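You operate a simulated robot arm through the tools that you are given. There is no shell and no other tool.

You are at the controls of a simulated two-armed robot. One attempt, no reset.

JOB
Pick up the seal brush with one hand, pass it to the other hand and put it on the laundry worktop.

Only the result counts: the job must be done as asked and must still hold three seconds after the hand-in. Knocking over, shifting, dropping, spilling or breaking anything else fails it. A push-on lid holds only when it is set on centred and level and pressed home; a screw cap is set on level and turned clockwise until tight.

ROBOT AND FRAMES
Two 7-joint arms with two-finger parallel grippers on one trunk, on a base that drives. Base frame: it is fixed to the floor where the robot stands at the start and does not move with it; the origin is under the middle of the robot, x ahead of it, y to its left, z up. Units: mm, degrees, N and s.
The left shoulder is at the start at [60, 143, 991], the right one opposite. With the tool pointing down near the work surface each hand reaches from about 300 to 720 mm from the robot's upright axis, wherever it stands, measured 20 degrees to its own side. Places, roughly: laundry worktop [-300, 3100, 900]; seal brush [1500, 3000, 1000]. Payload 1.57 kg a hand.
The tool frame of a hand sits at the grasp point between the pads (the TCP): z along the fingers, y along the line on which they close. The tips reach 30 mm beyond it. The gripper opens to 110 mm. The fingers are 24 mm wide and 12 mm thick; the gripper's body (48 by 112 mm) begins 78 mm behind the TCP.
Orientation is told as [roll, pitch, yaw] about the base's x, y, z axes, in that order, counted from this pose: with the fingers straight down and closing along the base's y, the tool's x points along the base's -x, its y along +y and its z along -z.

CONTROLS
- The arms move only by the tool send_rows. It takes "left_plan", "right_plan" or both (then of equal length, played together; a hand with none holds still); each is text: rows parted by semicolons, each of 7 numbers parted by spaces: the shift along the base's x, y, z in m, then the turn, a rotation vector about the base's x, y, z in degrees, then the gripper command, from -1 (shut) to 1 (fully open), values between in proportion. In form: dx dy dz ax ay az fingers; .... A call has 1 to 20 rows; each row shifts and turns the commanded pose from where the row before left it. Rows are played at 5 a second. More than 50 mm and 8.6 degrees between two rows, or a gripper value outside its range, and nothing of the call is played. A pose out of reach is approached as far as the arm can. The call stops where the force on the tool passes 40 N (or 10 N more than at its start, if that is more) or the arm is blocked; 0.2 s more then pass. Each finger travels about 45 mm/s and halts on what it meets, pressing with about 42 N; the grip force reading is that of the motor and also rises with nothing between the fingers. The clock runs only during rows and for 0.2 s after the last one: add rows that do not move to give the fingers time. It gives the time, the measured TCP pose, the force on the tool (base axes), the opening and the grip force at its end, in the units of the frame above (readings bear some noise), with the torque about the TCP (base axes, N m) and any sound that the robot's microphone picked up.
- Cameras (640 x 400 px; columns grow to the right, rows downward): "scene" is now at [53.6, -5, 1612.4]; the picture's right is [-0.08, -1.00, 0.00], its down [-0.58, 0.04, -0.81] and it looks along [0.81, -0.06, -0.58] (base axes); focal length 264 px, centre (320, 200). "left" rides on the left gripper at [70, -16, -141] in its tool frame; the picture's right is [0.23, 0.97, 0.00], its down [-0.85, 0.20, -0.48] and it looks along [-0.47, 0.11, 0.88] (tool axes); focal length 222 px, centre (320, 200). "right" rides on the right gripper at [70, 16, -141] in its tool frame; the picture's right is [-0.23, 0.97, 0.00], its down [-0.85, -0.20, -0.48] and it looks along [-0.47, -0.11, 0.88] (tool axes); focal length 222 px, centre (320, 200). There is no depth. A picture from a camera that has moved, and an enlarged one, comes with that camera's place and axes in the base frame and with its lens. The place of the scene camera against the robot may be out by one fixed shift of up to 12 mm in any direction.
- snapshot(camera): a new picture of that camera. No time passes.
- raise_lower(by): slides the trunk up (or, below 0, down) by that many mm; the arms and the scene camera ride with it, the base frame stays. It gives what a move gives, with no picture.
- drive_base(legs): drives the robot by 1 to 6 legs, each [ahead, left, turn to the left] in mm, mm and degrees, along the robot's own axes; the way and the turn of a leg run together, so that a leg with both is an arc; at most 1500 mm and 180 degrees a leg. The arms and the cameras ride along, it lands a little off, and it stops where it bumps. It gives what a move gives.
- pan_tilt(pan, tilt): turns the head with the scene camera to pan (to the left, within 86 degrees either way) and tilt (down, from -29 to 69), counted from straight ahead of the robot. It gives what a move gives.
- close_up(camera, box): a new picture of the part [left, top, right, bottom] of that camera's present view, enlarged. No time passes.
- job_done(): hands the job in; it is judged then, once.

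Places have to be worked out from the pictures, the camera data and where the tool is seen. Open the grippers and draw the arms clear of the work before you hand the job in, unless the task says otherwise.

The tools are called after "Request:" by a JSON object that holds its "fn" and its "kwargs". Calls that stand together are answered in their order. send_rows: Moves the arms, as the interface text tells. Its arguments: {"type":"object","properties":{"left_plan":{"type":"string"},"right_plan":{"type":"string"}},"required":[]} The other tools are called the same way: raise_lower (by) slides the trunk up or down; drive_base (legs) drives the base; pan_tilt (pan, tilt) turns the head that bears the scene camera; snapshot (camera) takes a picture; close_up (camera, box) takes an enlarged picture of a part of a camera's view; job_done () hands the job in.

At the start:

```text
t: 0.0
left_position: [483.8, 255.2, 1178.5]
left_tcp_rot: [0.0, -0.1, 0.0]
left_ft_force: [-0.3, 0.2, -0.1]
left_torque: [0.01, 0.01, 0.0]
left_opening: 110.1
left_finger_force: 0.1
right_position: [479.0, -230.7, 1177.6]
right_tcp_rot: [-0.1, -0.1, -0.1]
right_ft_force: [0.8, -0.7, 0.6]
right_torque: [0.03, 0.01, 0.02]
right_opening: 110.3
right_finger_force: 0.1
trunk travel left (down, up): [-590.0, 0.0]
robot x, y, heading: [2.3, -1.2, -0.1]
head pan, tilt: [-4.3, 35.7]
```

scene: 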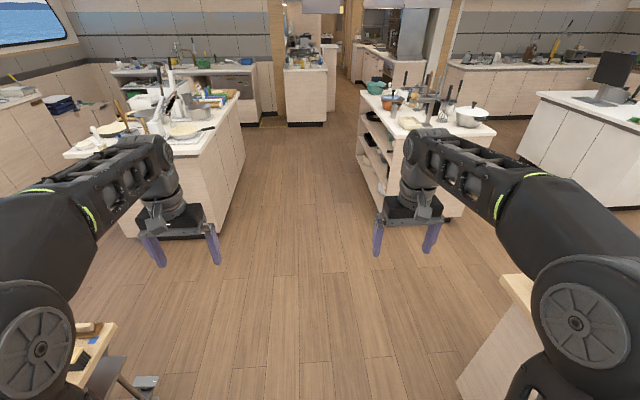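
right: 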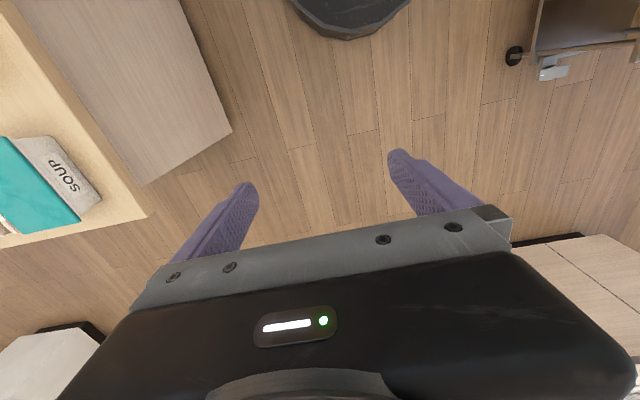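
left: 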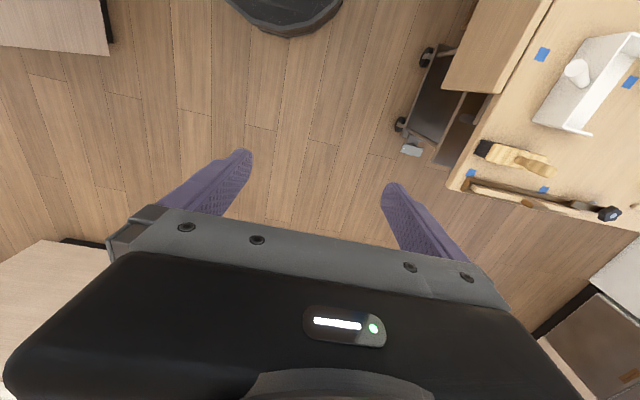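

The start pictures show a kitchen-like room with islands ahead; the targets lie to the left-front. I turn the head left to look for the brush and the worktop.

Request:
{"fn": "pan_tilt", "kwargs": {"pan": 60, "tilt": 20}}

Request:
{"fn": "snapshot", "kwargs": {"camera": "scene"}}

```text
t: 1.4
left_position: [483.6, 255.7, 1176.8]
left_tcp_rot: [0.0, -0.1, 0.0]
left_ft_force: [-0.4, -0.4, 0.6]
left_torque: [-0.02, 0.02, 0.01]
left_opening: 109.8
left_finger_force: 0.0
right_position: [479.6, -231.0, 1177.1]
right_tcp_rot: [0.0, -0.1, 0.1]
right_ft_force: [0.1, -0.1, -0.5]
right_torque: [0.01, 0.01, 0.01]
right_opening: 110.1
right_finger_force: 0.0
trunk travel left (down, up): [-590.0, 0.0]
robot x, y, heading: [-1.7, 3.8, -0.2]
head pan, tilt: [60.0, 20.0]
```

```text
taken
camera scene: at [12.8, 82.2, 1637.4], right [0.87, -0.5, 0.0], down [-0.17, -0.3, -0.94], along [0.47, 0.81, -0.34], focal length 264 px, centre (320, 200)
```

scene: 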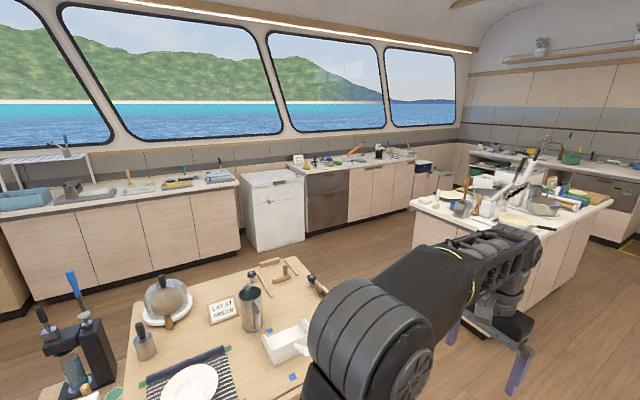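

By projection the brush is on the back counter around pixel (307,158), and the laundry worktop around (136,184). I enlarge both.

Request:
{"fn": "close_up", "kwargs": {"camera": "scene", "box": [240, 130, 430, 250]}}

Request:
{"fn": "close_up", "kwargs": {"camera": "scene", "box": [0, 130, 250, 290]}}

Request:
{"fn": "close_up", "kwargs": {"camera": "scene", "box": [280, 140, 430, 180]}}

Request:
{"fn": "close_up", "kwargs": {"camera": "scene", "box": [0, 230, 340, 400]}}

```text
3.33 times, centred on (335, 190) of scene
camera zoom: at [12.8, 82.2, 1637.4], right [0.87, -0.5, 0.0], down [-0.17, -0.3, -0.94], along [0.47, 0.81, -0.34], focal length 881 px, centre (270, 233)
```

zoom: 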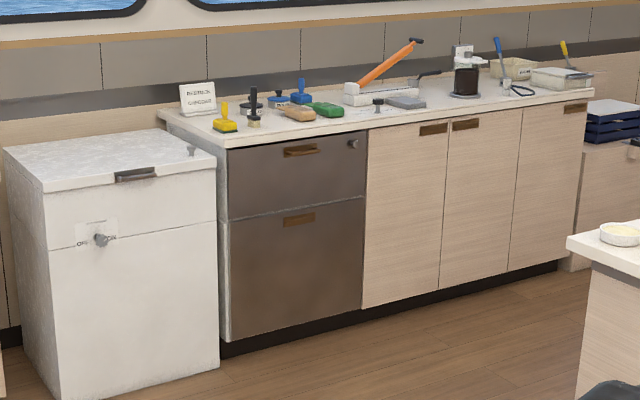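

```text
2.50 times, centred on (125, 210) of scene
camera zoom: at [12.8, 82.2, 1637.4], right [0.87, -0.5, 0.0], down [-0.17, -0.3, -0.94], along [0.47, 0.81, -0.34], focal length 660 px, centre (808, 175)
```

zoom: 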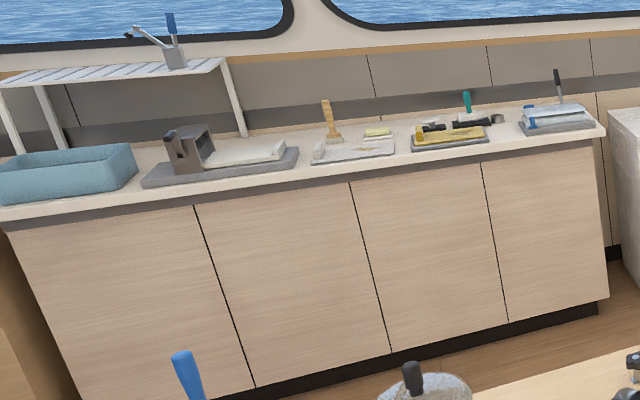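

```text
4.27 times, centred on (355, 160) of scene
camera zoom: at [12.8, 82.2, 1637.4], right [0.87, -0.5, 0.0], down [-0.17, -0.3, -0.94], along [0.47, 0.81, -0.34], focal length 1127 px, centre (171, 371)
```

zoom: 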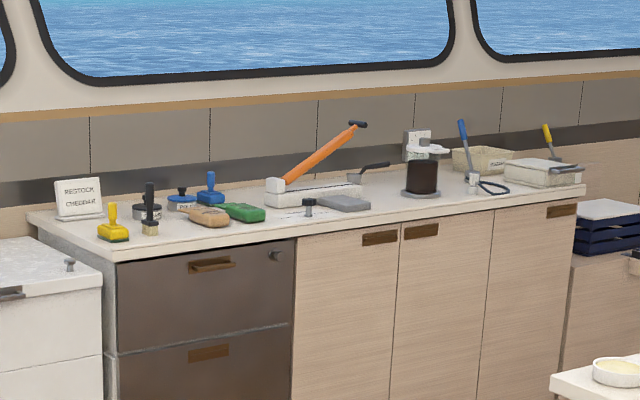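

```text
1.88 times, centred on (170, 315) of scene
camera zoom: at [12.8, 82.2, 1637.4], right [0.87, -0.5, 0.0], down [-0.17, -0.3, -0.94], along [0.47, 0.81, -0.34], focal length 497 px, centre (602, -16)
```

zoom: 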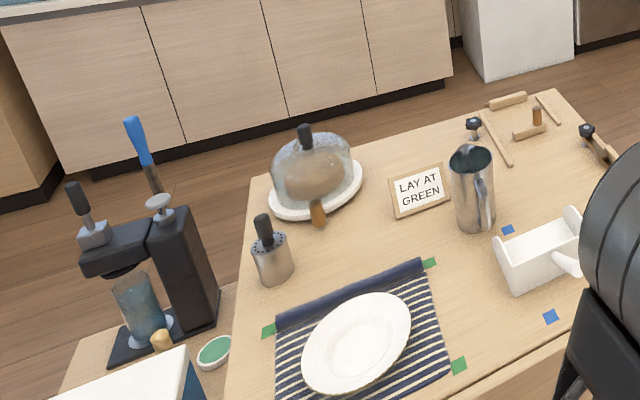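

The candidates stand on the back counter near x 1460–1610, y 2900–2960. A table occupies about x<610, y 660–1380, and an island starts at x≈1500, y 670–1380, so I drive ahead to x≈1050, turn left, and go up the aisle between them.

Request:
{"fn": "drive_base", "kwargs": {"legs": [[1050, 0, 0], [0, 0, 90]]}}

Request:
{"fn": "pan_tilt", "kwargs": {"pan": 0, "tilt": 25}}

Request:
{"fn": "snapshot", "kwargs": {"camera": "scene"}}

```text
t: 10.5
left_position: [769.8, 491.2, 1178.2]
left_tcp_rot: [-0.1, -0.2, 90.6]
left_ft_force: [-0.1, 0.5, 0.5]
left_torque: [-0.02, 0.02, -0.03]
left_opening: 109.9
left_finger_force: 0.1
right_position: [1257.0, 493.0, 1177.8]
right_tcp_rot: [0.1, -0.1, 90.6]
right_ft_force: [-0.8, -0.2, 0.8]
right_torque: [0.01, 0.01, -0.01]
right_opening: 109.9
right_finger_force: 0.0
trunk travel left (down, up): [-590.0, 0.0]
robot x, y, heading: [1034.5, 6.9, 90.4]
head pan, tilt: [60.0, 20.0]
```

```text
t: 11.8
left_position: [770.5, 491.7, 1178.2]
left_tcp_rot: [0.0, -0.1, 90.6]
left_ft_force: [-0.8, 0.9, -0.8]
left_torque: [0.05, 0.0, 0.0]
left_opening: 110.3
left_finger_force: 0.0
right_position: [1257.8, 492.7, 1177.2]
right_tcp_rot: [0.0, -0.1, 90.6]
right_ft_force: [0.3, 0.0, 0.0]
right_torque: [0.01, 0.03, 0.0]
right_opening: 110.0
right_finger_force: 0.0
trunk travel left (down, up): [-590.0, 0.0]
robot x, y, heading: [1032.3, 13.2, 90.5]
head pan, tilt: [0.0, 25.0]
```

```text
taken
camera scene: at [1027.4, 75.1, 1629.3], right [1.0, 0.01, 0.0], down [0.01, -0.42, -0.91], along [-0.01, 0.91, -0.42], focal length 264 px, centre (320, 200)
```

scene: 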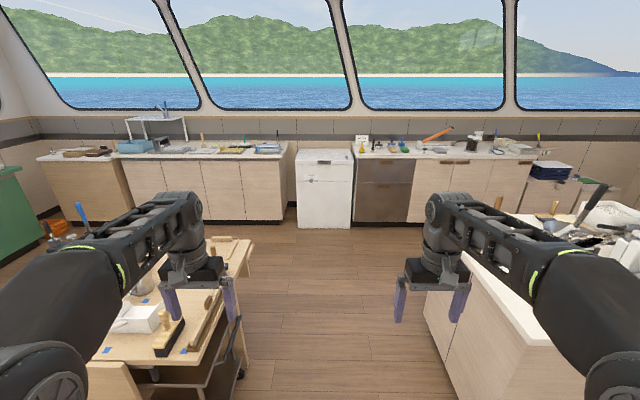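

The aisle is clear: table edge at x≈611, island edge at x≥1500. I drive up the aisle past both and shift right in front of the drawer unit.

Request:
{"fn": "drive_base", "kwargs": {"legs": [[1500, -70, -0.5], [350, -330, 0]]}}

Request:
{"fn": "pan_tilt", "kwargs": {"pan": 0, "tilt": 35}}

Request:
{"fn": "snapshot", "kwargs": {"camera": "scene"}}

```text
refused: leg 1 is longer than a leg can be; nothing moved
```

```text
t: 12.5
left_position: [771.3, 491.4, 1178.4]
left_tcp_rot: [-0.1, -0.1, 90.6]
left_ft_force: [-0.2, 0.3, -0.7]
left_torque: [-0.01, 0.01, 0.01]
left_opening: 110.2
left_finger_force: 0.1
right_position: [1257.4, 492.0, 1177.5]
right_tcp_rot: [0.0, -0.1, 90.6]
right_ft_force: [0.6, 0.1, -0.4]
right_torque: [-0.03, 0.0, 0.04]
right_opening: 110.0
right_finger_force: 0.1
trunk travel left (down, up): [-590.0, 0.0]
robot x, y, heading: [1033.6, 8.2, 90.5]
head pan, tilt: [0.0, 35.0]
```

```text
taken
camera scene: at [1027.5, 71.1, 1613.6], right [1.0, 0.01, 0.0], down [0.01, -0.57, -0.82], along [-0.01, 0.82, -0.57], focal length 264 px, centre (320, 200)
```

scene: 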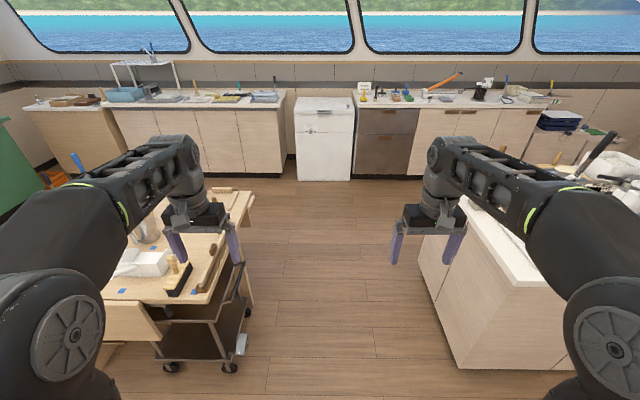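

The first leg was a hair too long (limit 1500 mm); nothing moved. The aisle runs from x≈620 to ≈1780, so I go up with a slight right shift, in shorter legs.

Request:
{"fn": "drive_base", "kwargs": {"legs": [[1000, -100, -0.5], [850, -320, 0]]}}

Request:
{"fn": "snapshot", "kwargs": {"camera": "scene"}}

```text
t: 21.9
left_position: [1170.9, 2305.9, 1177.1]
left_tcp_rot: [0.1, -0.1, 90.5]
left_ft_force: [0.0, -0.4, -0.3]
left_torque: [-0.04, -0.01, -0.03]
left_opening: 109.8
left_finger_force: 0.0
right_position: [1658.0, 2305.5, 1176.8]
right_tcp_rot: [-0.1, -0.1, 90.5]
right_ft_force: [0.0, 0.4, -0.2]
right_torque: [-0.01, 0.01, 0.01]
right_opening: 110.0
right_finger_force: 0.1
trunk travel left (down, up): [-590.0, 0.0]
robot x, y, heading: [1433.7, 1822.6, 90.7]
head pan, tilt: [0.0, 35.0]
```

```text
taken
camera scene: at [1426.4, 1884.5, 1613.5], right [1.0, 0.01, 0.0], down [0.0, -0.57, -0.82], along [-0.01, 0.82, -0.57], focal length 264 px, centre (320, 200)
```

scene: 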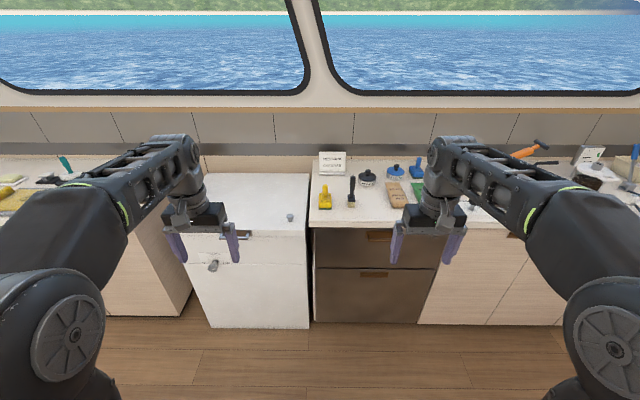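

Now close; I enlarge the cluster of small brushes and stamps to tell which is the seal brush.

Request:
{"fn": "close_up", "kwargs": {"camera": "scene", "box": [305, 145, 435, 226]}}

Request:
{"fn": "close_up", "kwargs": {"camera": "scene", "box": [310, 165, 380, 215]}}

Request:
{"fn": "close_up", "kwargs": {"camera": "scene", "box": [500, 130, 640, 220]}}

```text
4.92 times, centred on (370, 186) of scene
camera zoom: at [1426.4, 1884.5, 1613.5], right [1.0, 0.01, 0.0], down [0.0, -0.57, -0.82], along [-0.01, 0.82, -0.57], focal length 1301 px, centre (74, 271)
```

zoom: 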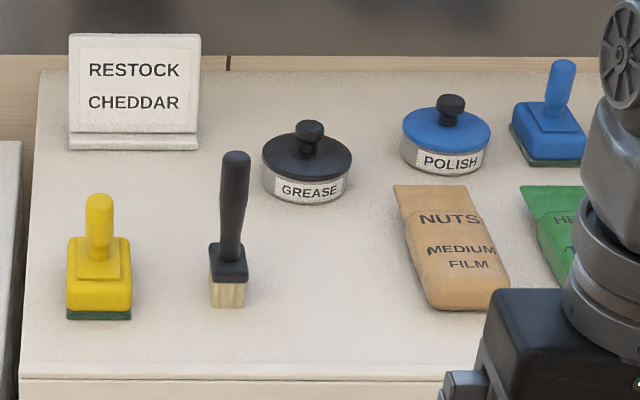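

```text
8.00 times, centred on (345, 190) of scene
camera zoom: at [1426.4, 1884.5, 1613.5], right [1.0, 0.01, 0.0], down [0.0, -0.57, -0.82], along [-0.01, 0.82, -0.57], focal length 2113 px, centre (120, 280)
```

zoom: 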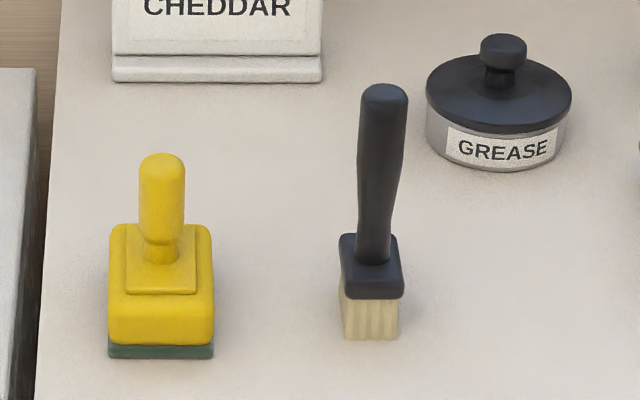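

```text
4.44 times, centred on (570, 175) of scene
camera zoom: at [1426.4, 1884.5, 1613.5], right [1.0, 0.01, 0.0], down [0.0, -0.57, -0.82], along [-0.01, 0.82, -0.57], focal length 1174 px, centre (-791, 311)
```

zoom: 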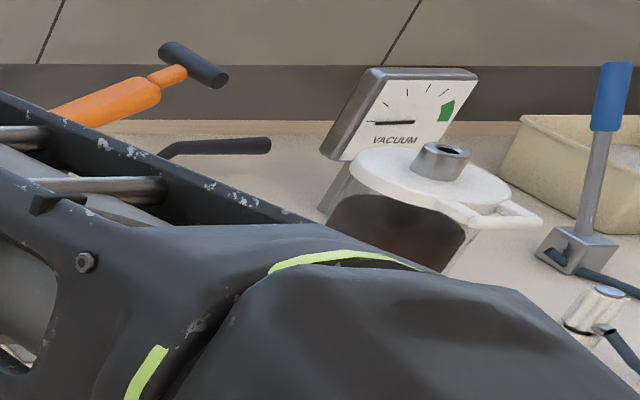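

The upright black-handled brush with pale bristles, next to the grease tin, is the seal brush; it stands near (1556, 2870), about 150 mm tall, with the yellow pad about 110 mm to its left. I drive closer and look again to triangulate height and place.

Request:
{"fn": "drive_base", "kwargs": {"legs": [[440, 40, -0.7]]}}

Request:
{"fn": "pan_tilt", "kwargs": {"pan": -10, "tilt": 45}}

Request:
{"fn": "snapshot", "kwargs": {"camera": "scene"}}

Request:
{"fn": "snapshot", "kwargs": {"camera": "right"}}

```text
t: 24.6
left_position: [1150.1, 2751.0, 1177.4]
left_tcp_rot: [0.0, 0.0, 88.6]
left_ft_force: [-0.2, 0.4, 0.7]
left_torque: [-0.03, -0.03, 0.03]
left_opening: 109.9
left_finger_force: 0.1
right_position: [1637.3, 2737.1, 1177.3]
right_tcp_rot: [0.0, 0.0, 88.6]
right_ft_force: [-0.1, -0.3, -0.7]
right_torque: [-0.01, 0.0, -0.01]
right_opening: 109.9
right_finger_force: 0.1
trunk travel left (down, up): [-590.0, 0.0]
robot x, y, heading: [1395.1, 2262.6, 88.6]
head pan, tilt: [0.0, 35.0]
```

```text
t: 25.3
left_position: [1150.2, 2751.2, 1178.5]
left_tcp_rot: [0.1, -0.1, 88.7]
left_ft_force: [-0.6, -0.2, 0.2]
left_torque: [-0.01, -0.01, 0.0]
left_opening: 110.3
left_finger_force: 0.0
right_position: [1637.5, 2734.5, 1176.6]
right_tcp_rot: [0.0, -0.1, 88.6]
right_ft_force: [0.1, -0.3, 0.3]
right_torque: [0.01, 0.0, -0.03]
right_opening: 109.8
right_finger_force: 0.1
trunk travel left (down, up): [-590.0, 0.0]
robot x, y, heading: [1392.3, 2260.5, 88.6]
head pan, tilt: [-10.0, 45.0]
```

```text
taken
camera scene: at [1406.6, 2312.7, 1598.8], right [0.98, -0.2, 0.0], down [-0.14, -0.69, -0.71], along [0.14, 0.69, -0.71], focal length 264 px, centre (320, 200)
```

scene: 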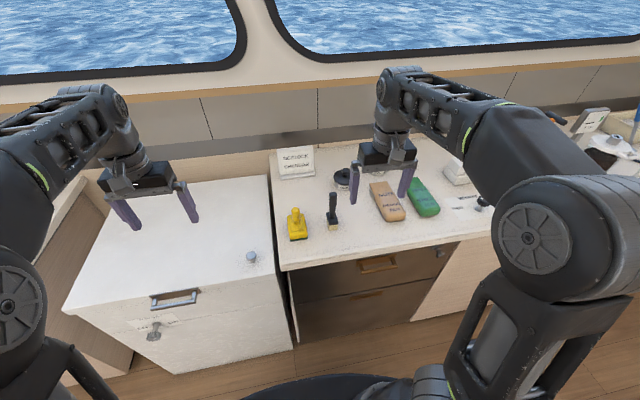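

```text
taken
camera right: at [1618.7, 2666.0, 1317.7], right [-0.97, 0.25, 0.0], down [0.22, 0.85, 0.48], along [0.12, 0.47, -0.88], focal length 222 px, centre (320, 200)
```

right: 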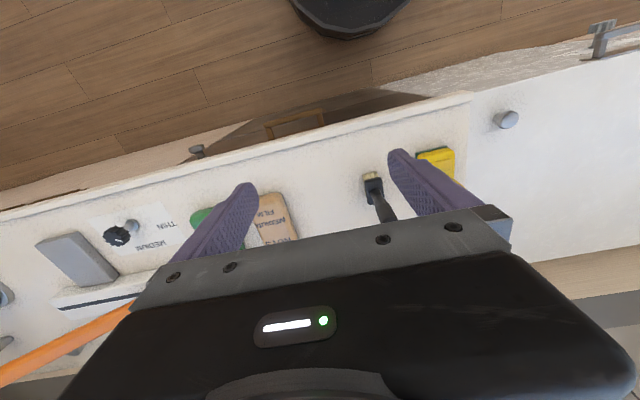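

Request:
{"fn": "close_up", "kwargs": {"camera": "scene", "box": [270, 170, 390, 245]}}

Request:
{"fn": "close_up", "kwargs": {"camera": "right", "box": [320, 140, 480, 240]}}

```text
5.33 times, centred on (330, 208) of scene
camera zoom: at [1406.6, 2312.7, 1598.8], right [0.98, -0.2, 0.0], down [-0.14, -0.69, -0.71], along [0.14, 0.69, -0.71], focal length 1409 px, centre (267, 160)
```

zoom: 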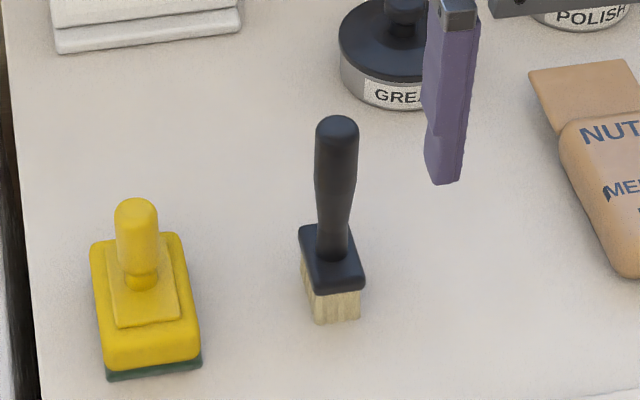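

```text
4.00 times, centred on (400, 190) of right
camera zoom: at [1618.7, 2666.0, 1317.7], right [-0.97, 0.25, 0.0], down [0.22, 0.85, 0.48], along [0.12, 0.47, -0.88], focal length 888 px, centre (0, 240)
```

zoom: 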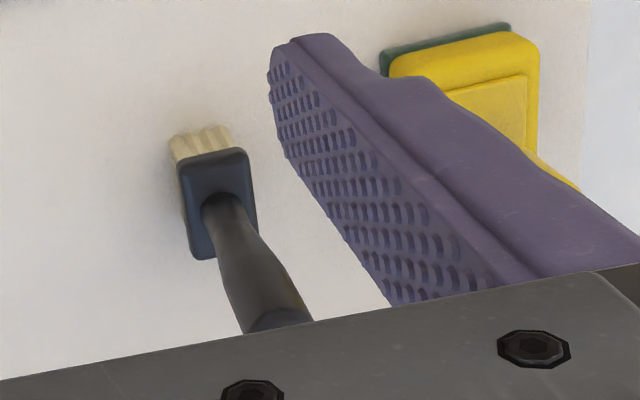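

Triangulating both views: brush neck at about (1561, 2876, 928), handle top at ≈1046, counter at ≈887; yellow pad's right edge at x≈1473. I tilt the right hand 48° forward, half-open it, and bring it to a pre-grasp point behind the handle.

Request:
{"fn": "send_rows", "kwargs": {"right_plan": "0 0 0 8 -0.2 0 0.36; -0.015 0.01 -0.01 8 -0.2 0 0.36; -0.016 0.012 -0.03 8 -0.2 0 0.36; -0.016 0.012 -0.03 8 -0.2 0 0.36; -0.016 0.012 -0.034 8 -0.2 0 0.36; -0.015 0.0125 -0.034 8 -0.2 0 0.36; 0 0 0 0 0 0 0.36; 0 0 0 0 0 0 0.36"}}

Request:
{"fn": "snapshot", "kwargs": {"camera": "right"}}

Request:
{"fn": "snapshot", "kwargs": {"camera": "scene"}}

```text
t: 27.1
left_position: [1150.5, 2752.3, 1177.4]
left_tcp_rot: [0.0, -0.1, 88.7]
left_ft_force: [0.2, 0.0, -0.1]
left_torque: [0.02, 0.0, 0.01]
left_opening: 109.9
left_finger_force: 0.1
right_position: [1558.0, 2795.6, 1040.0]
right_tcp_rot: [-0.2, -48.1, 88.6]
right_ft_force: [0.0, -0.1, 0.1]
right_torque: [0.02, -0.04, -0.01]
right_opening: 74.8
right_finger_force: 0.1
trunk travel left (down, up): [-590.0, 0.0]
robot x, y, heading: [1395.3, 2259.0, 88.9]
head pan, tilt: [-10.0, 45.0]
```

```text
taken
camera right: at [1537.6, 2643.5, 1081.7], right [-0.97, 0.17, 0.17], down [0.2, 0.21, 0.96], along [0.13, 0.96, -0.24], focal length 222 px, centre (320, 200)
```

right: 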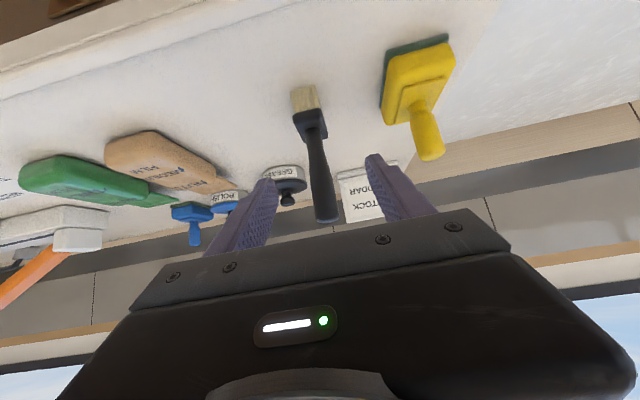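

```text
taken
camera scene: at [1406.4, 2313.4, 1598.7], right [0.98, -0.2, 0.0], down [-0.14, -0.69, -0.71], along [0.14, 0.69, -0.71], focal length 264 px, centre (320, 200)
```

scene: 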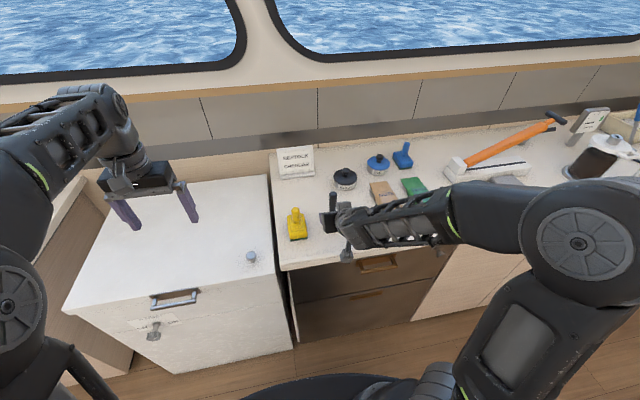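

The hand is in the pre-grasp pose and the handle appears between the fingers. I enlarge the wrist view to check the lateral centring.

Request:
{"fn": "close_up", "kwargs": {"camera": "right", "box": [230, 70, 440, 260]}}

Request:
{"fn": "close_up", "kwargs": {"camera": "scene", "box": [280, 160, 440, 270]}}

```text
2.11 times, centred on (335, 165) of right
camera zoom: at [1537.6, 2643.5, 1081.7], right [-0.97, 0.17, 0.17], down [0.2, 0.21, 0.96], along [0.13, 0.96, -0.24], focal length 468 px, centre (288, 274)
```

zoom: 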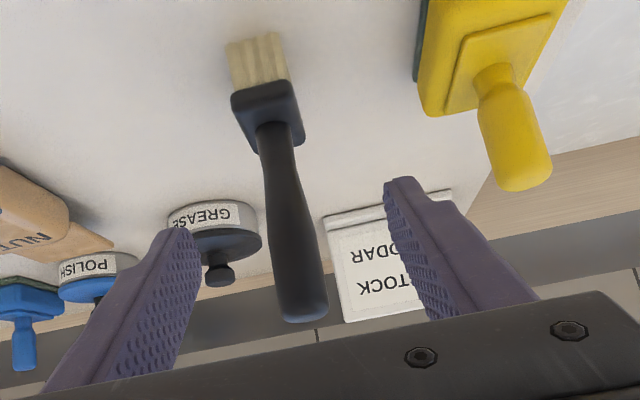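

```text
3.64 times, centred on (360, 215) of scene
camera zoom: at [1406.4, 2313.4, 1598.7], right [0.98, -0.2, 0.0], down [-0.14, -0.69, -0.71], along [0.14, 0.69, -0.71], focal length 961 px, centre (174, 146)
```

zoom: 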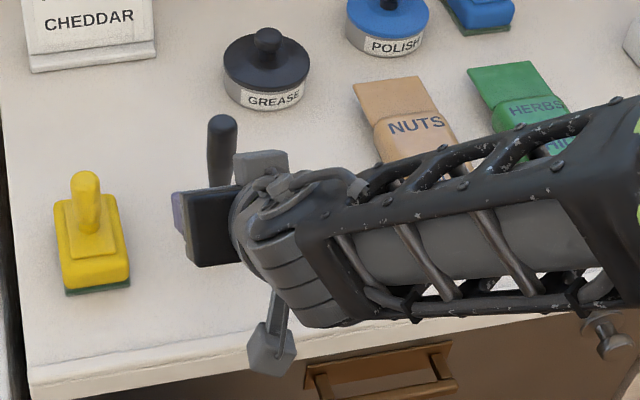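

From the wrist camera alone the neck is at ≈(1564, 2869, 948), counter at ≈900, top at ≈1050. I advance straight along the fingers to a grip point at (1564, 2869, 980) and look before closing.

Request:
{"fn": "send_rows", "kwargs": {"right_plan": "0.0015 0.0184 -0.015 0 0 0 0.36; 0.0015 0.0184 -0.015 0 0 0 0.36; 0.0015 0.0184 -0.015 0 0 0 0.36; 0.0015 0.0184 -0.015 0 0 0 0.36; 0 0 0 0 0 0 0.36"}}

Request:
{"fn": "close_up", "kwargs": {"camera": "right", "box": [190, 50, 450, 260]}}

Request:
{"fn": "close_up", "kwargs": {"camera": "scene", "box": [280, 160, 440, 270]}}

```text
t: 28.3
left_position: [1150.2, 2749.8, 1178.1]
left_tcp_rot: [0.0, -0.1, 88.7]
left_ft_force: [0.0, -0.2, -0.5]
left_torque: [0.0, -0.01, 0.02]
left_opening: 109.7
left_finger_force: 0.1
right_position: [1565.9, 2869.2, 978.7]
right_tcp_rot: [-0.2, -48.2, 88.7]
right_ft_force: [0.2, 0.5, 0.1]
right_torque: [-0.02, 0.0, -0.01]
right_opening: 74.5
right_finger_force: 0.0
trunk travel left (down, up): [-590.0, 0.0]
robot x, y, heading: [1397.7, 2259.6, 88.8]
head pan, tilt: [-10.0, 45.0]
```

```text
1.90 times, centred on (320, 155) of right
camera zoom: at [1544.5, 2717.5, 1019.6], right [-0.97, 0.17, 0.17], down [0.2, 0.21, 0.96], along [0.13, 0.96, -0.24], focal length 423 px, centre (320, 286)
```

zoom: 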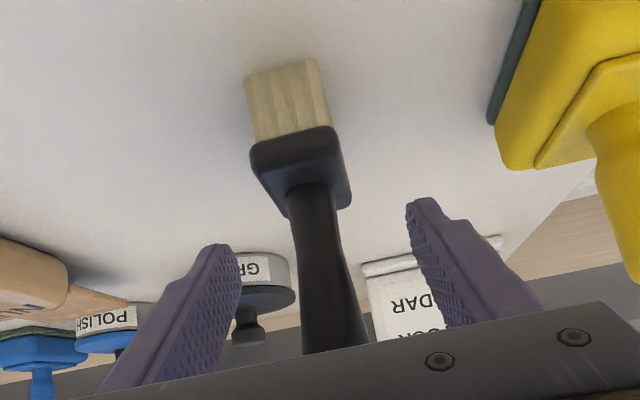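

```text
3.64 times, centred on (360, 215) of scene
camera zoom: at [1406.5, 2312.4, 1598.8], right [0.98, -0.2, 0.0], down [-0.14, -0.69, -0.71], along [0.14, 0.69, -0.71], focal length 961 px, centre (174, 146)
```

zoom: 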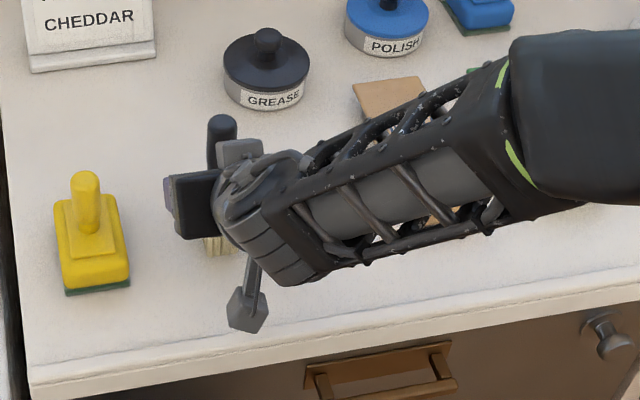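

The two wrist views agree: neck at (1563, 2870, 944), so the TCP at (1566, 2869, 979) straddles the lower handle just above the ferrule. I close the fingers.

Request:
{"fn": "send_rows", "kwargs": {"right_plan": "0 0 0 0 0 0 -0.3; 0 0 0 0 0 0 -0.5; 0 0 0 0 0 0 -1; 0 0 0 0 0 0 -1; 0 0 0 0 0 0 -1; 0 0 0 0 0 0 -1"}}

Request:
{"fn": "close_up", "kwargs": {"camera": "right", "box": [190, 50, 450, 260]}}

```text
t: 29.7
left_position: [1150.6, 2751.4, 1177.9]
left_tcp_rot: [0.0, -0.2, 88.7]
left_ft_force: [-0.2, 0.0, -0.1]
left_torque: [0.0, 0.02, -0.02]
left_opening: 109.9
left_finger_force: 0.0
right_position: [1565.1, 2869.4, 978.0]
right_tcp_rot: [-0.1, -48.1, 88.7]
right_ft_force: [-0.1, 0.0, 0.7]
right_torque: [-0.02, 0.0, -0.04]
right_opening: 22.4
right_finger_force: 35.3
trunk travel left (down, up): [-590.0, 0.0]
robot x, y, heading: [1396.6, 2262.1, 88.8]
head pan, tilt: [-10.0, 45.0]
```

```text
1.90 times, centred on (320, 155) of right
camera zoom: at [1544.7, 2717.5, 1019.5], right [-0.97, 0.18, 0.17], down [0.2, 0.21, 0.96], along [0.13, 0.96, -0.24], focal length 423 px, centre (320, 286)
```

zoom: 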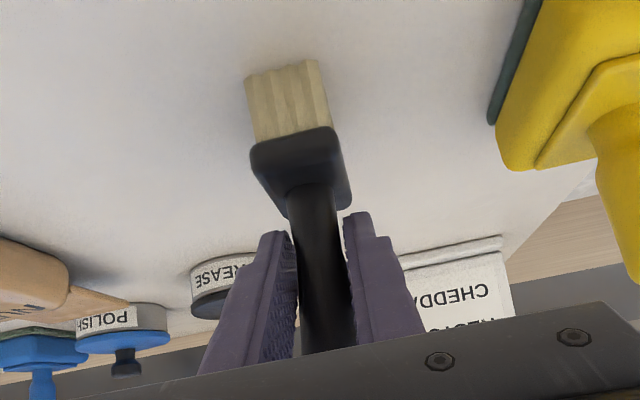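

The grip holds at 22 mm opening on the handle. I lift straight up.

Request:
{"fn": "send_rows", "kwargs": {"right_plan": "0 0 0.01 0 0 0 -1; 0 0 0.02 0 0 0 -1; 0 0 0.03 0 0 0 -1; 0 0 0.03 0 0 0 -1; 0 0 0.03 0 0 0 -1; 0 0 0.03 0 0 0 -1; 0 0 0.02 0 0 0 -1; 0 0 0 0 0 0 -1"}}

Request:
{"fn": "snapshot", "kwargs": {"camera": "right"}}

Request:
{"fn": "snapshot", "kwargs": {"camera": "scene"}}

```text
t: 31.5
left_position: [1150.4, 2751.2, 1178.1]
left_tcp_rot: [0.0, -0.1, 88.7]
left_ft_force: [0.0, -0.2, 0.4]
left_torque: [0.0, 0.01, 0.0]
left_opening: 110.1
left_finger_force: 0.0
right_position: [1566.1, 2869.9, 1150.3]
right_tcp_rot: [-0.1, -48.2, 88.6]
right_ft_force: [0.5, 0.0, -1.5]
right_torque: [0.0, -0.02, 0.0]
right_opening: 22.1
right_finger_force: 35.1
trunk travel left (down, up): [-590.0, 0.0]
robot x, y, heading: [1397.3, 2260.1, 88.9]
head pan, tilt: [-10.0, 45.0]
```

```text
taken
camera right: at [1545.6, 2718.3, 1191.9], right [-0.97, 0.18, 0.17], down [0.2, 0.21, 0.96], along [0.13, 0.96, -0.24], focal length 222 px, centre (320, 200)
```

right: 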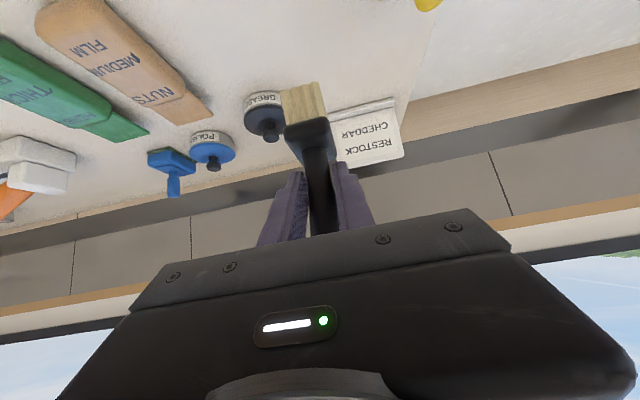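

```text
taken
camera scene: at [1406.7, 2313.2, 1598.7], right [0.98, -0.2, 0.0], down [-0.14, -0.69, -0.71], along [0.14, 0.69, -0.71], focal length 264 px, centre (320, 200)
```

scene: 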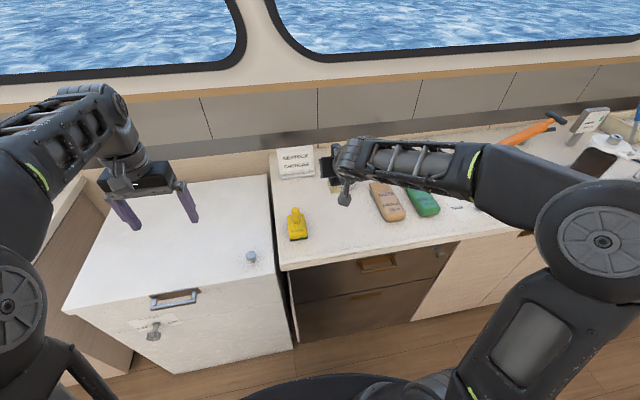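

The brush is lifted cleanly and nothing else moved. I back away from the counter to make room for the handover.

Request:
{"fn": "drive_base", "kwargs": {"legs": [[-350, 0, 1.2]]}}

Request:
{"fn": "pan_tilt", "kwargs": {"pan": 0, "tilt": 45}}

Request:
{"fn": "snapshot", "kwargs": {"camera": "scene"}}

```text
t: 33.8
left_position: [1136.5, 2397.4, 1178.5]
left_tcp_rot: [0.0, -0.1, 89.7]
left_ft_force: [-0.1, -0.4, -0.5]
left_torque: [-0.03, 0.01, 0.04]
left_opening: 110.0
left_finger_force: 0.1
right_position: [1549.6, 2523.6, 1150.8]
right_tcp_rot: [0.0, -48.2, 89.7]
right_ft_force: [-0.5, -0.3, -1.3]
right_torque: [0.0, -0.02, 0.02]
right_opening: 22.4
right_finger_force: 35.0
trunk travel left (down, up): [-590.0, 0.0]
robot x, y, heading: [1394.4, 1911.5, 89.5]
head pan, tilt: [-10.0, 45.0]
```

```text
t: 34.5
left_position: [1136.8, 2398.4, 1177.5]
left_tcp_rot: [0.0, 0.0, 89.7]
left_ft_force: [0.1, 0.1, 0.1]
left_torque: [0.0, -0.02, 0.02]
left_opening: 109.9
left_finger_force: 0.0
right_position: [1550.2, 2524.6, 1149.6]
right_tcp_rot: [-0.1, -48.0, 89.7]
right_ft_force: [-0.7, 0.0, -1.9]
right_torque: [0.03, -0.01, 0.04]
right_opening: 22.3
right_finger_force: 35.0
trunk travel left (down, up): [-590.0, 0.0]
robot x, y, heading: [1393.5, 1913.0, 89.8]
head pan, tilt: [0.0, 45.0]
```

```text
taken
camera scene: at [1386.8, 1966.7, 1598.7], right [1.0, -0.01, 0.0], down [0.0, -0.71, -0.71], along [0.0, 0.71, -0.71], focal length 264 px, centre (320, 200)
```

scene: 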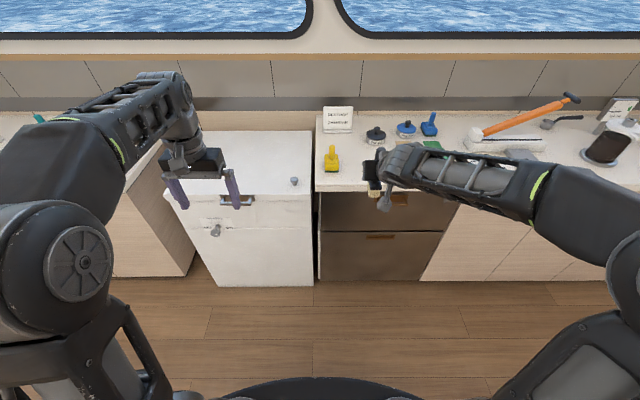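

Now I bring the right hand with the brush to the robot's centre line, forward ≈520 mm, at z≈1100, yawing it 32° so its wrist stays back-right and leaves the top of the handle free for the left hand.

Request:
{"fn": "send_rows", "kwargs": {"right_plan": "-0.03 -0.019 -0.01 0 0 6.4 -1; -0.03 -0.019 -0.01 0 0 6.4 -1; -0.03 -0.019 -0.01 0 0 6.4 -1; -0.03 -0.019 -0.01 0 0 6.4 -1; -0.03 -0.019 -0.01 0 0 6.4 -1; 0 0 0 0 0 0 -1; 0 0 0 0 0 0 -1"}}

Request:
{"fn": "snapshot", "kwargs": {"camera": "scene"}}

Request:
{"fn": "snapshot", "kwargs": {"camera": "right"}}

Request:
{"fn": "snapshot", "kwargs": {"camera": "left"}}

```text
t: 36.1
left_position: [1136.7, 2399.0, 1176.8]
left_tcp_rot: [-0.1, -0.1, 89.7]
left_ft_force: [0.2, 0.2, 0.1]
left_torque: [0.02, 0.02, -0.01]
left_opening: 110.1
left_finger_force: 0.0
right_position: [1401.4, 2431.9, 1097.4]
right_tcp_rot: [-0.1, -48.0, 121.8]
right_ft_force: [1.1, -0.5, -1.6]
right_torque: [0.01, 0.01, -0.02]
right_opening: 22.1
right_finger_force: 35.6
trunk travel left (down, up): [-590.0, 0.0]
robot x, y, heading: [1388.6, 1912.1, 89.7]
head pan, tilt: [0.0, 45.0]
```

```text
taken
camera scene: at [1386.5, 1966.5, 1598.7], right [1.0, 0.0, 0.0], down [0.0, -0.71, -0.71], along [0.0, 0.71, -0.71], focal length 264 px, centre (320, 200)
```

scene: 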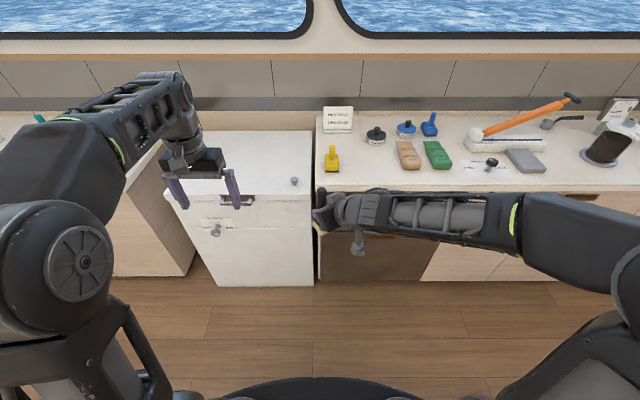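

```text
taken
camera right: at [1466.3, 2294.2, 1138.1], right [-0.91, -0.38, 0.17], down [0.06, 0.29, 0.96], along [-0.41, 0.88, -0.24], focal length 222 px, centre (320, 200)
```

right: 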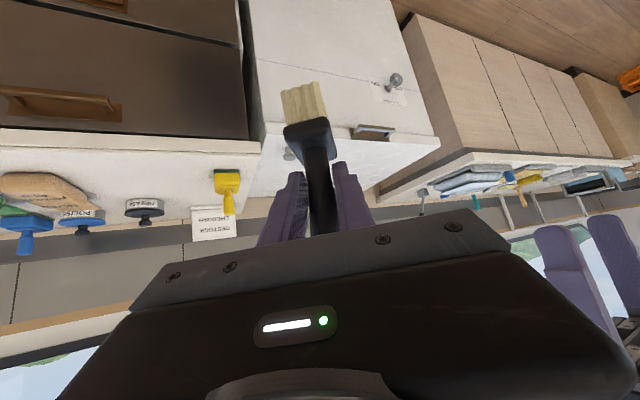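

```text
taken
camera left: at [1152.1, 2328.5, 1319.4], right [-0.97, -0.22, 0.0], down [-0.2, 0.85, 0.48], along [-0.11, 0.47, -0.88], focal length 222 px, centre (320, 200)
```

left: 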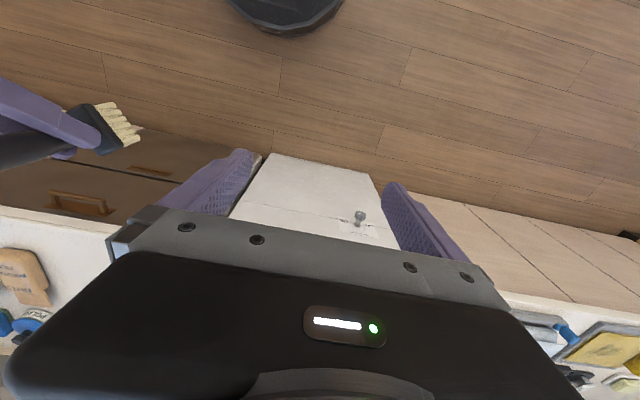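

The brush is at the centre, vertical, with its top at z≈1169. I raise the left hand, narrow it, and bring it above the handle with its fingers aligned in yaw with the right hand's, tips staying about 60 mm above the handle top.

Request:
{"fn": "send_rows", "kwargs": {"left_plan": "0 0 0.042 0 0 0 0.3; 0 0 0.042 0 0 0 0.3; 0.044 0.0055 0 0 0 5.33 0.3; 0.044 0.0055 0 0 0 5.33 0.3; 0.044 0.0055 0 0 0 5.33 0.3; 0.044 0.0055 0 0 0 5.33 0.3; 0.044 0.0055 0 0 0 5.33 0.3; 0.044 0.0055 0 0 0 5.33 0.3; 0 0 0 0 0 0 0.3; 0 0 0 0 0 0 0.3"}}

Request:
{"fn": "snapshot", "kwargs": {"camera": "left"}}

Request:
{"fn": "snapshot", "kwargs": {"camera": "scene"}}

Request:
{"fn": "snapshot", "kwargs": {"camera": "right"}}

```text
t: 38.3
left_position: [1270.3, 2420.9, 1171.5]
left_tcp_rot: [0.1, -0.6, 108.7]
left_ft_force: [-0.5, 0.1, 1.0]
left_torque: [-0.04, -0.01, 0.01]
left_opening: 71.4
left_finger_force: 0.1
left hand out of reach, approached as far as the arm can: row 1, 2, 3, 4, 5, 7, 8
right_position: [1402.4, 2431.9, 1097.0]
right_tcp_rot: [-0.1, -48.0, 121.7]
right_ft_force: [0.8, 0.2, -1.4]
right_torque: [0.01, -0.02, -0.02]
right_opening: 22.5
right_finger_force: 35.6
trunk travel left (down, up): [-590.0, 0.0]
robot x, y, heading: [1387.7, 1911.3, 89.6]
head pan, tilt: [0.0, 45.0]
```

```text
taken
camera left: at [1307.2, 2359.6, 1312.1], right [-0.85, -0.53, 0.0], down [-0.46, 0.74, 0.49], along [-0.25, 0.42, -0.87], focal length 222 px, centre (320, 200)
```

left: 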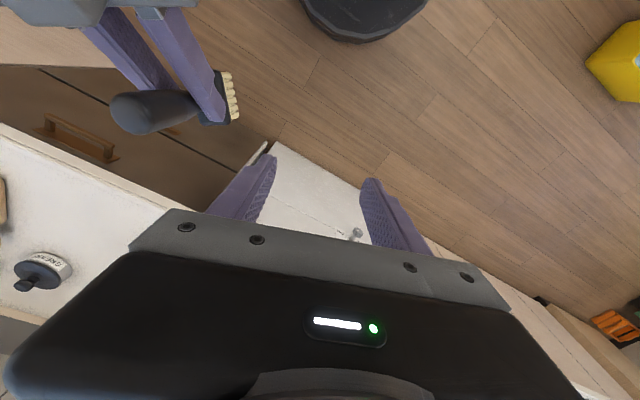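

```text
taken
camera scene: at [1386.7, 1967.1, 1598.7], right [1.0, 0.0, 0.0], down [0.0, -0.71, -0.71], along [0.0, 0.71, -0.71], focal length 264 px, centre (320, 200)
```

scene: 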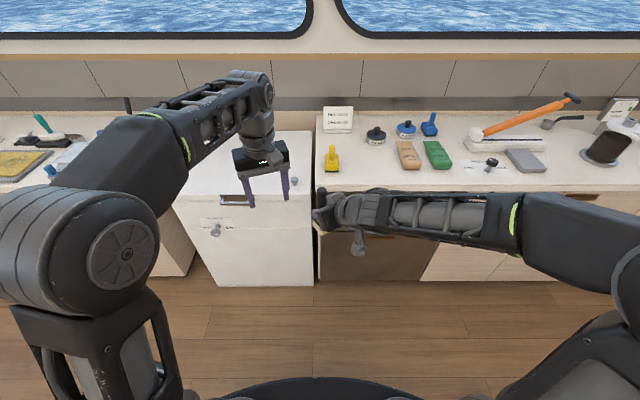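

```text
taken
camera right: at [1466.5, 2294.6, 1138.1], right [-0.91, -0.38, 0.17], down [0.06, 0.29, 0.96], along [-0.41, 0.88, -0.24], focal length 222 px, centre (320, 200)
```

right: 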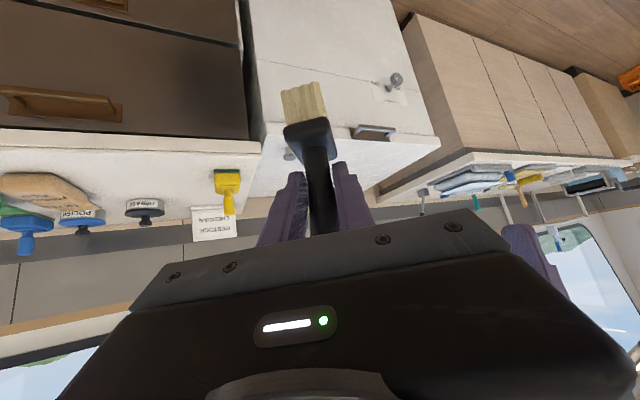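

The left arm can't go that high there (it stopped at z≈1172), so I lower the handover: right hand down to z≈950, and then the left hand across at a reachable height.

Request:
{"fn": "send_rows", "kwargs": {"right_plan": "0 0 -0.03 0 0 0 -1; 0 0 -0.03 0 0 0 -1; 0 0 -0.03 0 0 0 -1; 0 0 -0.03 0 0 0 -1; 0 0 -0.027 0 0 0 -1; 0 0 0 0 0 0 -1"}}

Request:
{"fn": "snapshot", "kwargs": {"camera": "left"}}

```text
t: 39.7
left_position: [1269.5, 2420.2, 1171.8]
left_tcp_rot: [-0.1, -0.5, 108.7]
left_ft_force: [0.2, -0.3, -0.1]
left_torque: [0.0, 0.01, 0.0]
left_opening: 71.6
left_finger_force: 0.0
right_position: [1402.5, 2429.8, 953.7]
right_tcp_rot: [-0.1, -48.2, 121.7]
right_ft_force: [-0.2, -0.4, -1.1]
right_torque: [-0.04, -0.01, 0.0]
right_opening: 22.3
right_finger_force: 35.3
trunk travel left (down, up): [-590.0, 0.0]
robot x, y, heading: [1390.8, 1912.9, 89.6]
head pan, tilt: [0.0, 45.0]
```

```text
taken
camera left: at [1307.1, 2358.9, 1312.3], right [-0.85, -0.53, 0.0], down [-0.46, 0.74, 0.49], along [-0.25, 0.42, -0.87], focal length 222 px, centre (320, 200)
```

left: 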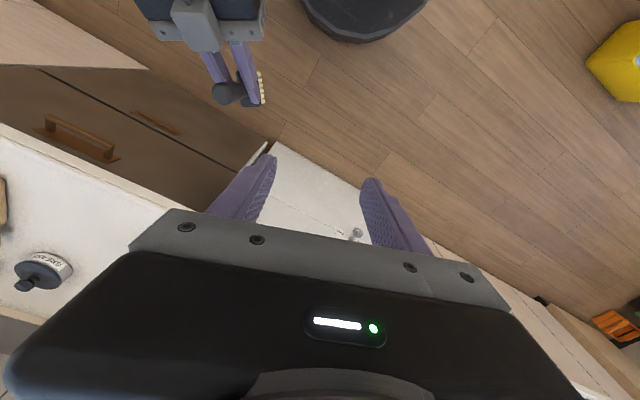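

Right hand is at (1402, 2430, 954), handle top at ≈1026. I bring the left hand across above it at z≈1120 with yaw +13°.

Request:
{"fn": "send_rows", "kwargs": {"left_plan": "0 0 -0.03 0 0 0 0.3; 0.027 0.002 -0.022 0 0 2.6 0.3; 0.027 0.002 0 0 0 2.6 0.3; 0.027 0.002 0 0 0 2.6 0.3; 0.027 0.002 0 0 0 2.6 0.3; 0.025 0.002 0 0 0 2.6 0.3; 0 0 0 0 0 0 0.3"}}

Request:
{"fn": "snapshot", "kwargs": {"camera": "left"}}

Request:
{"fn": "snapshot", "kwargs": {"camera": "scene"}}

Request:
{"fn": "snapshot", "kwargs": {"camera": "right"}}

```text
t: 41.3
left_position: [1404.8, 2429.0, 1119.1]
left_tcp_rot: [-0.1, -0.6, 121.8]
left_ft_force: [-0.7, 0.2, -0.2]
left_torque: [-0.02, -0.03, 0.03]
left_opening: 71.5
left_finger_force: 0.1
right_position: [1402.5, 2429.3, 954.0]
right_tcp_rot: [-0.1, -48.1, 121.7]
right_ft_force: [-0.3, 0.0, -1.2]
right_torque: [0.01, 0.02, 0.01]
right_opening: 22.5
right_finger_force: 34.6
trunk travel left (down, up): [-590.0, 0.0]
robot x, y, heading: [1390.9, 1914.7, 89.8]
head pan, tilt: [0.0, 45.0]
```

```text
taken
camera left: at [1455.7, 2376.8, 1259.6], right [-0.71, -0.71, 0.0], down [-0.62, 0.62, 0.49], along [-0.34, 0.35, -0.87], focal length 222 px, centre (320, 200)
```

left: 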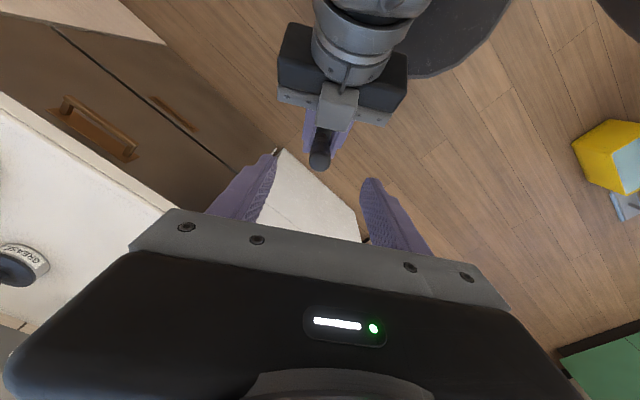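

```text
taken
camera scene: at [1386.3, 1966.3, 1598.7], right [1.0, 0.0, 0.0], down [0.0, -0.71, -0.71], along [0.0, 0.71, -0.71], focal length 264 px, centre (320, 200)
```

scene: 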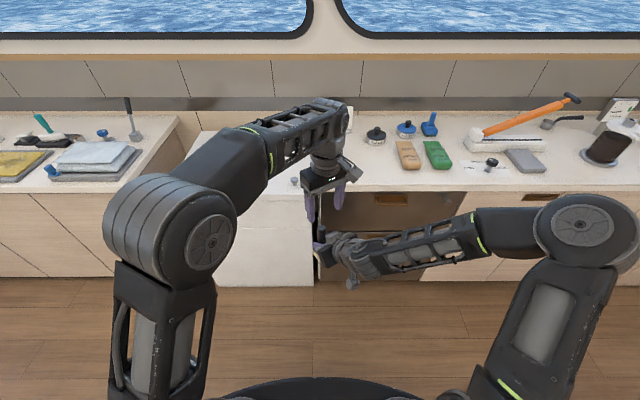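

```text
taken
camera right: at [1466.7, 2291.7, 994.5], right [-0.91, -0.38, 0.17], down [0.06, 0.29, 0.96], along [-0.41, 0.88, -0.24], focal length 222 px, centre (320, 200)
```

right: 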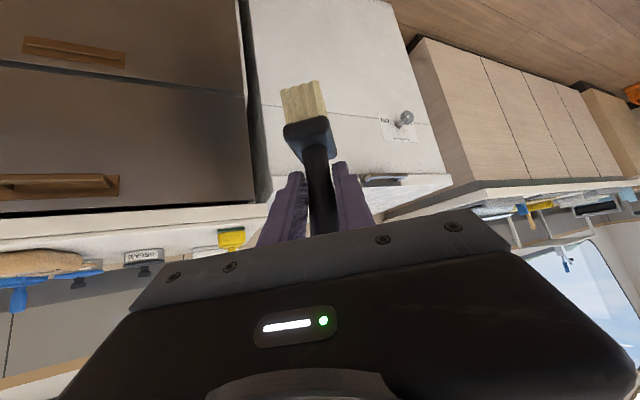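

Laterally the handle matches (≈2 mm); fore-aft it looks up to ≈8 mm ahead of the left TCP. I enlarge to measure better before descending.

Request:
{"fn": "close_up", "kwargs": {"camera": "left", "box": [240, 90, 400, 210]}}

Request:
{"fn": "close_up", "kwargs": {"camera": "scene", "box": [280, 170, 400, 300]}}

```text
3.33 times, centred on (320, 150) of left
camera zoom: at [1455.7, 2376.8, 1259.6], right [-0.71, -0.71, 0.0], down [-0.62, 0.62, 0.49], along [-0.34, 0.35, -0.87], focal length 740 px, centre (320, 367)
```

zoom: 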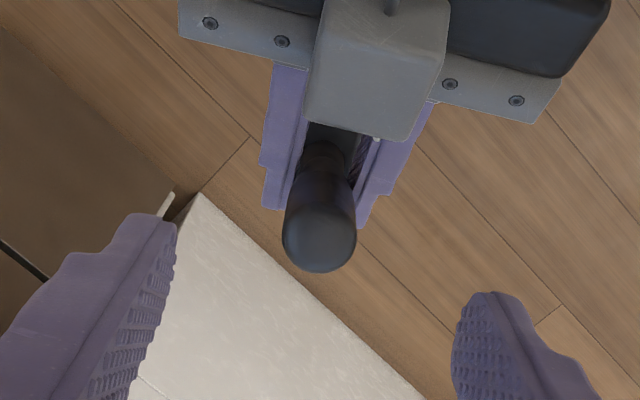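

```text
3.08 times, centred on (340, 235) of scene
camera zoom: at [1386.3, 1966.3, 1598.7], right [1.0, 0.0, 0.0], down [0.0, -0.71, -0.71], along [0.0, 0.71, -0.71], focal length 813 px, centre (258, 92)
```

zoom: 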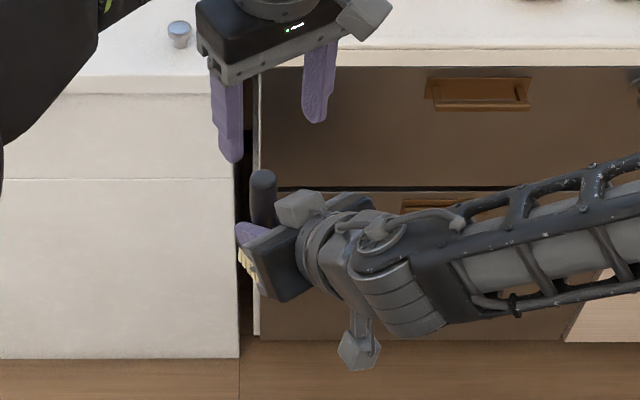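

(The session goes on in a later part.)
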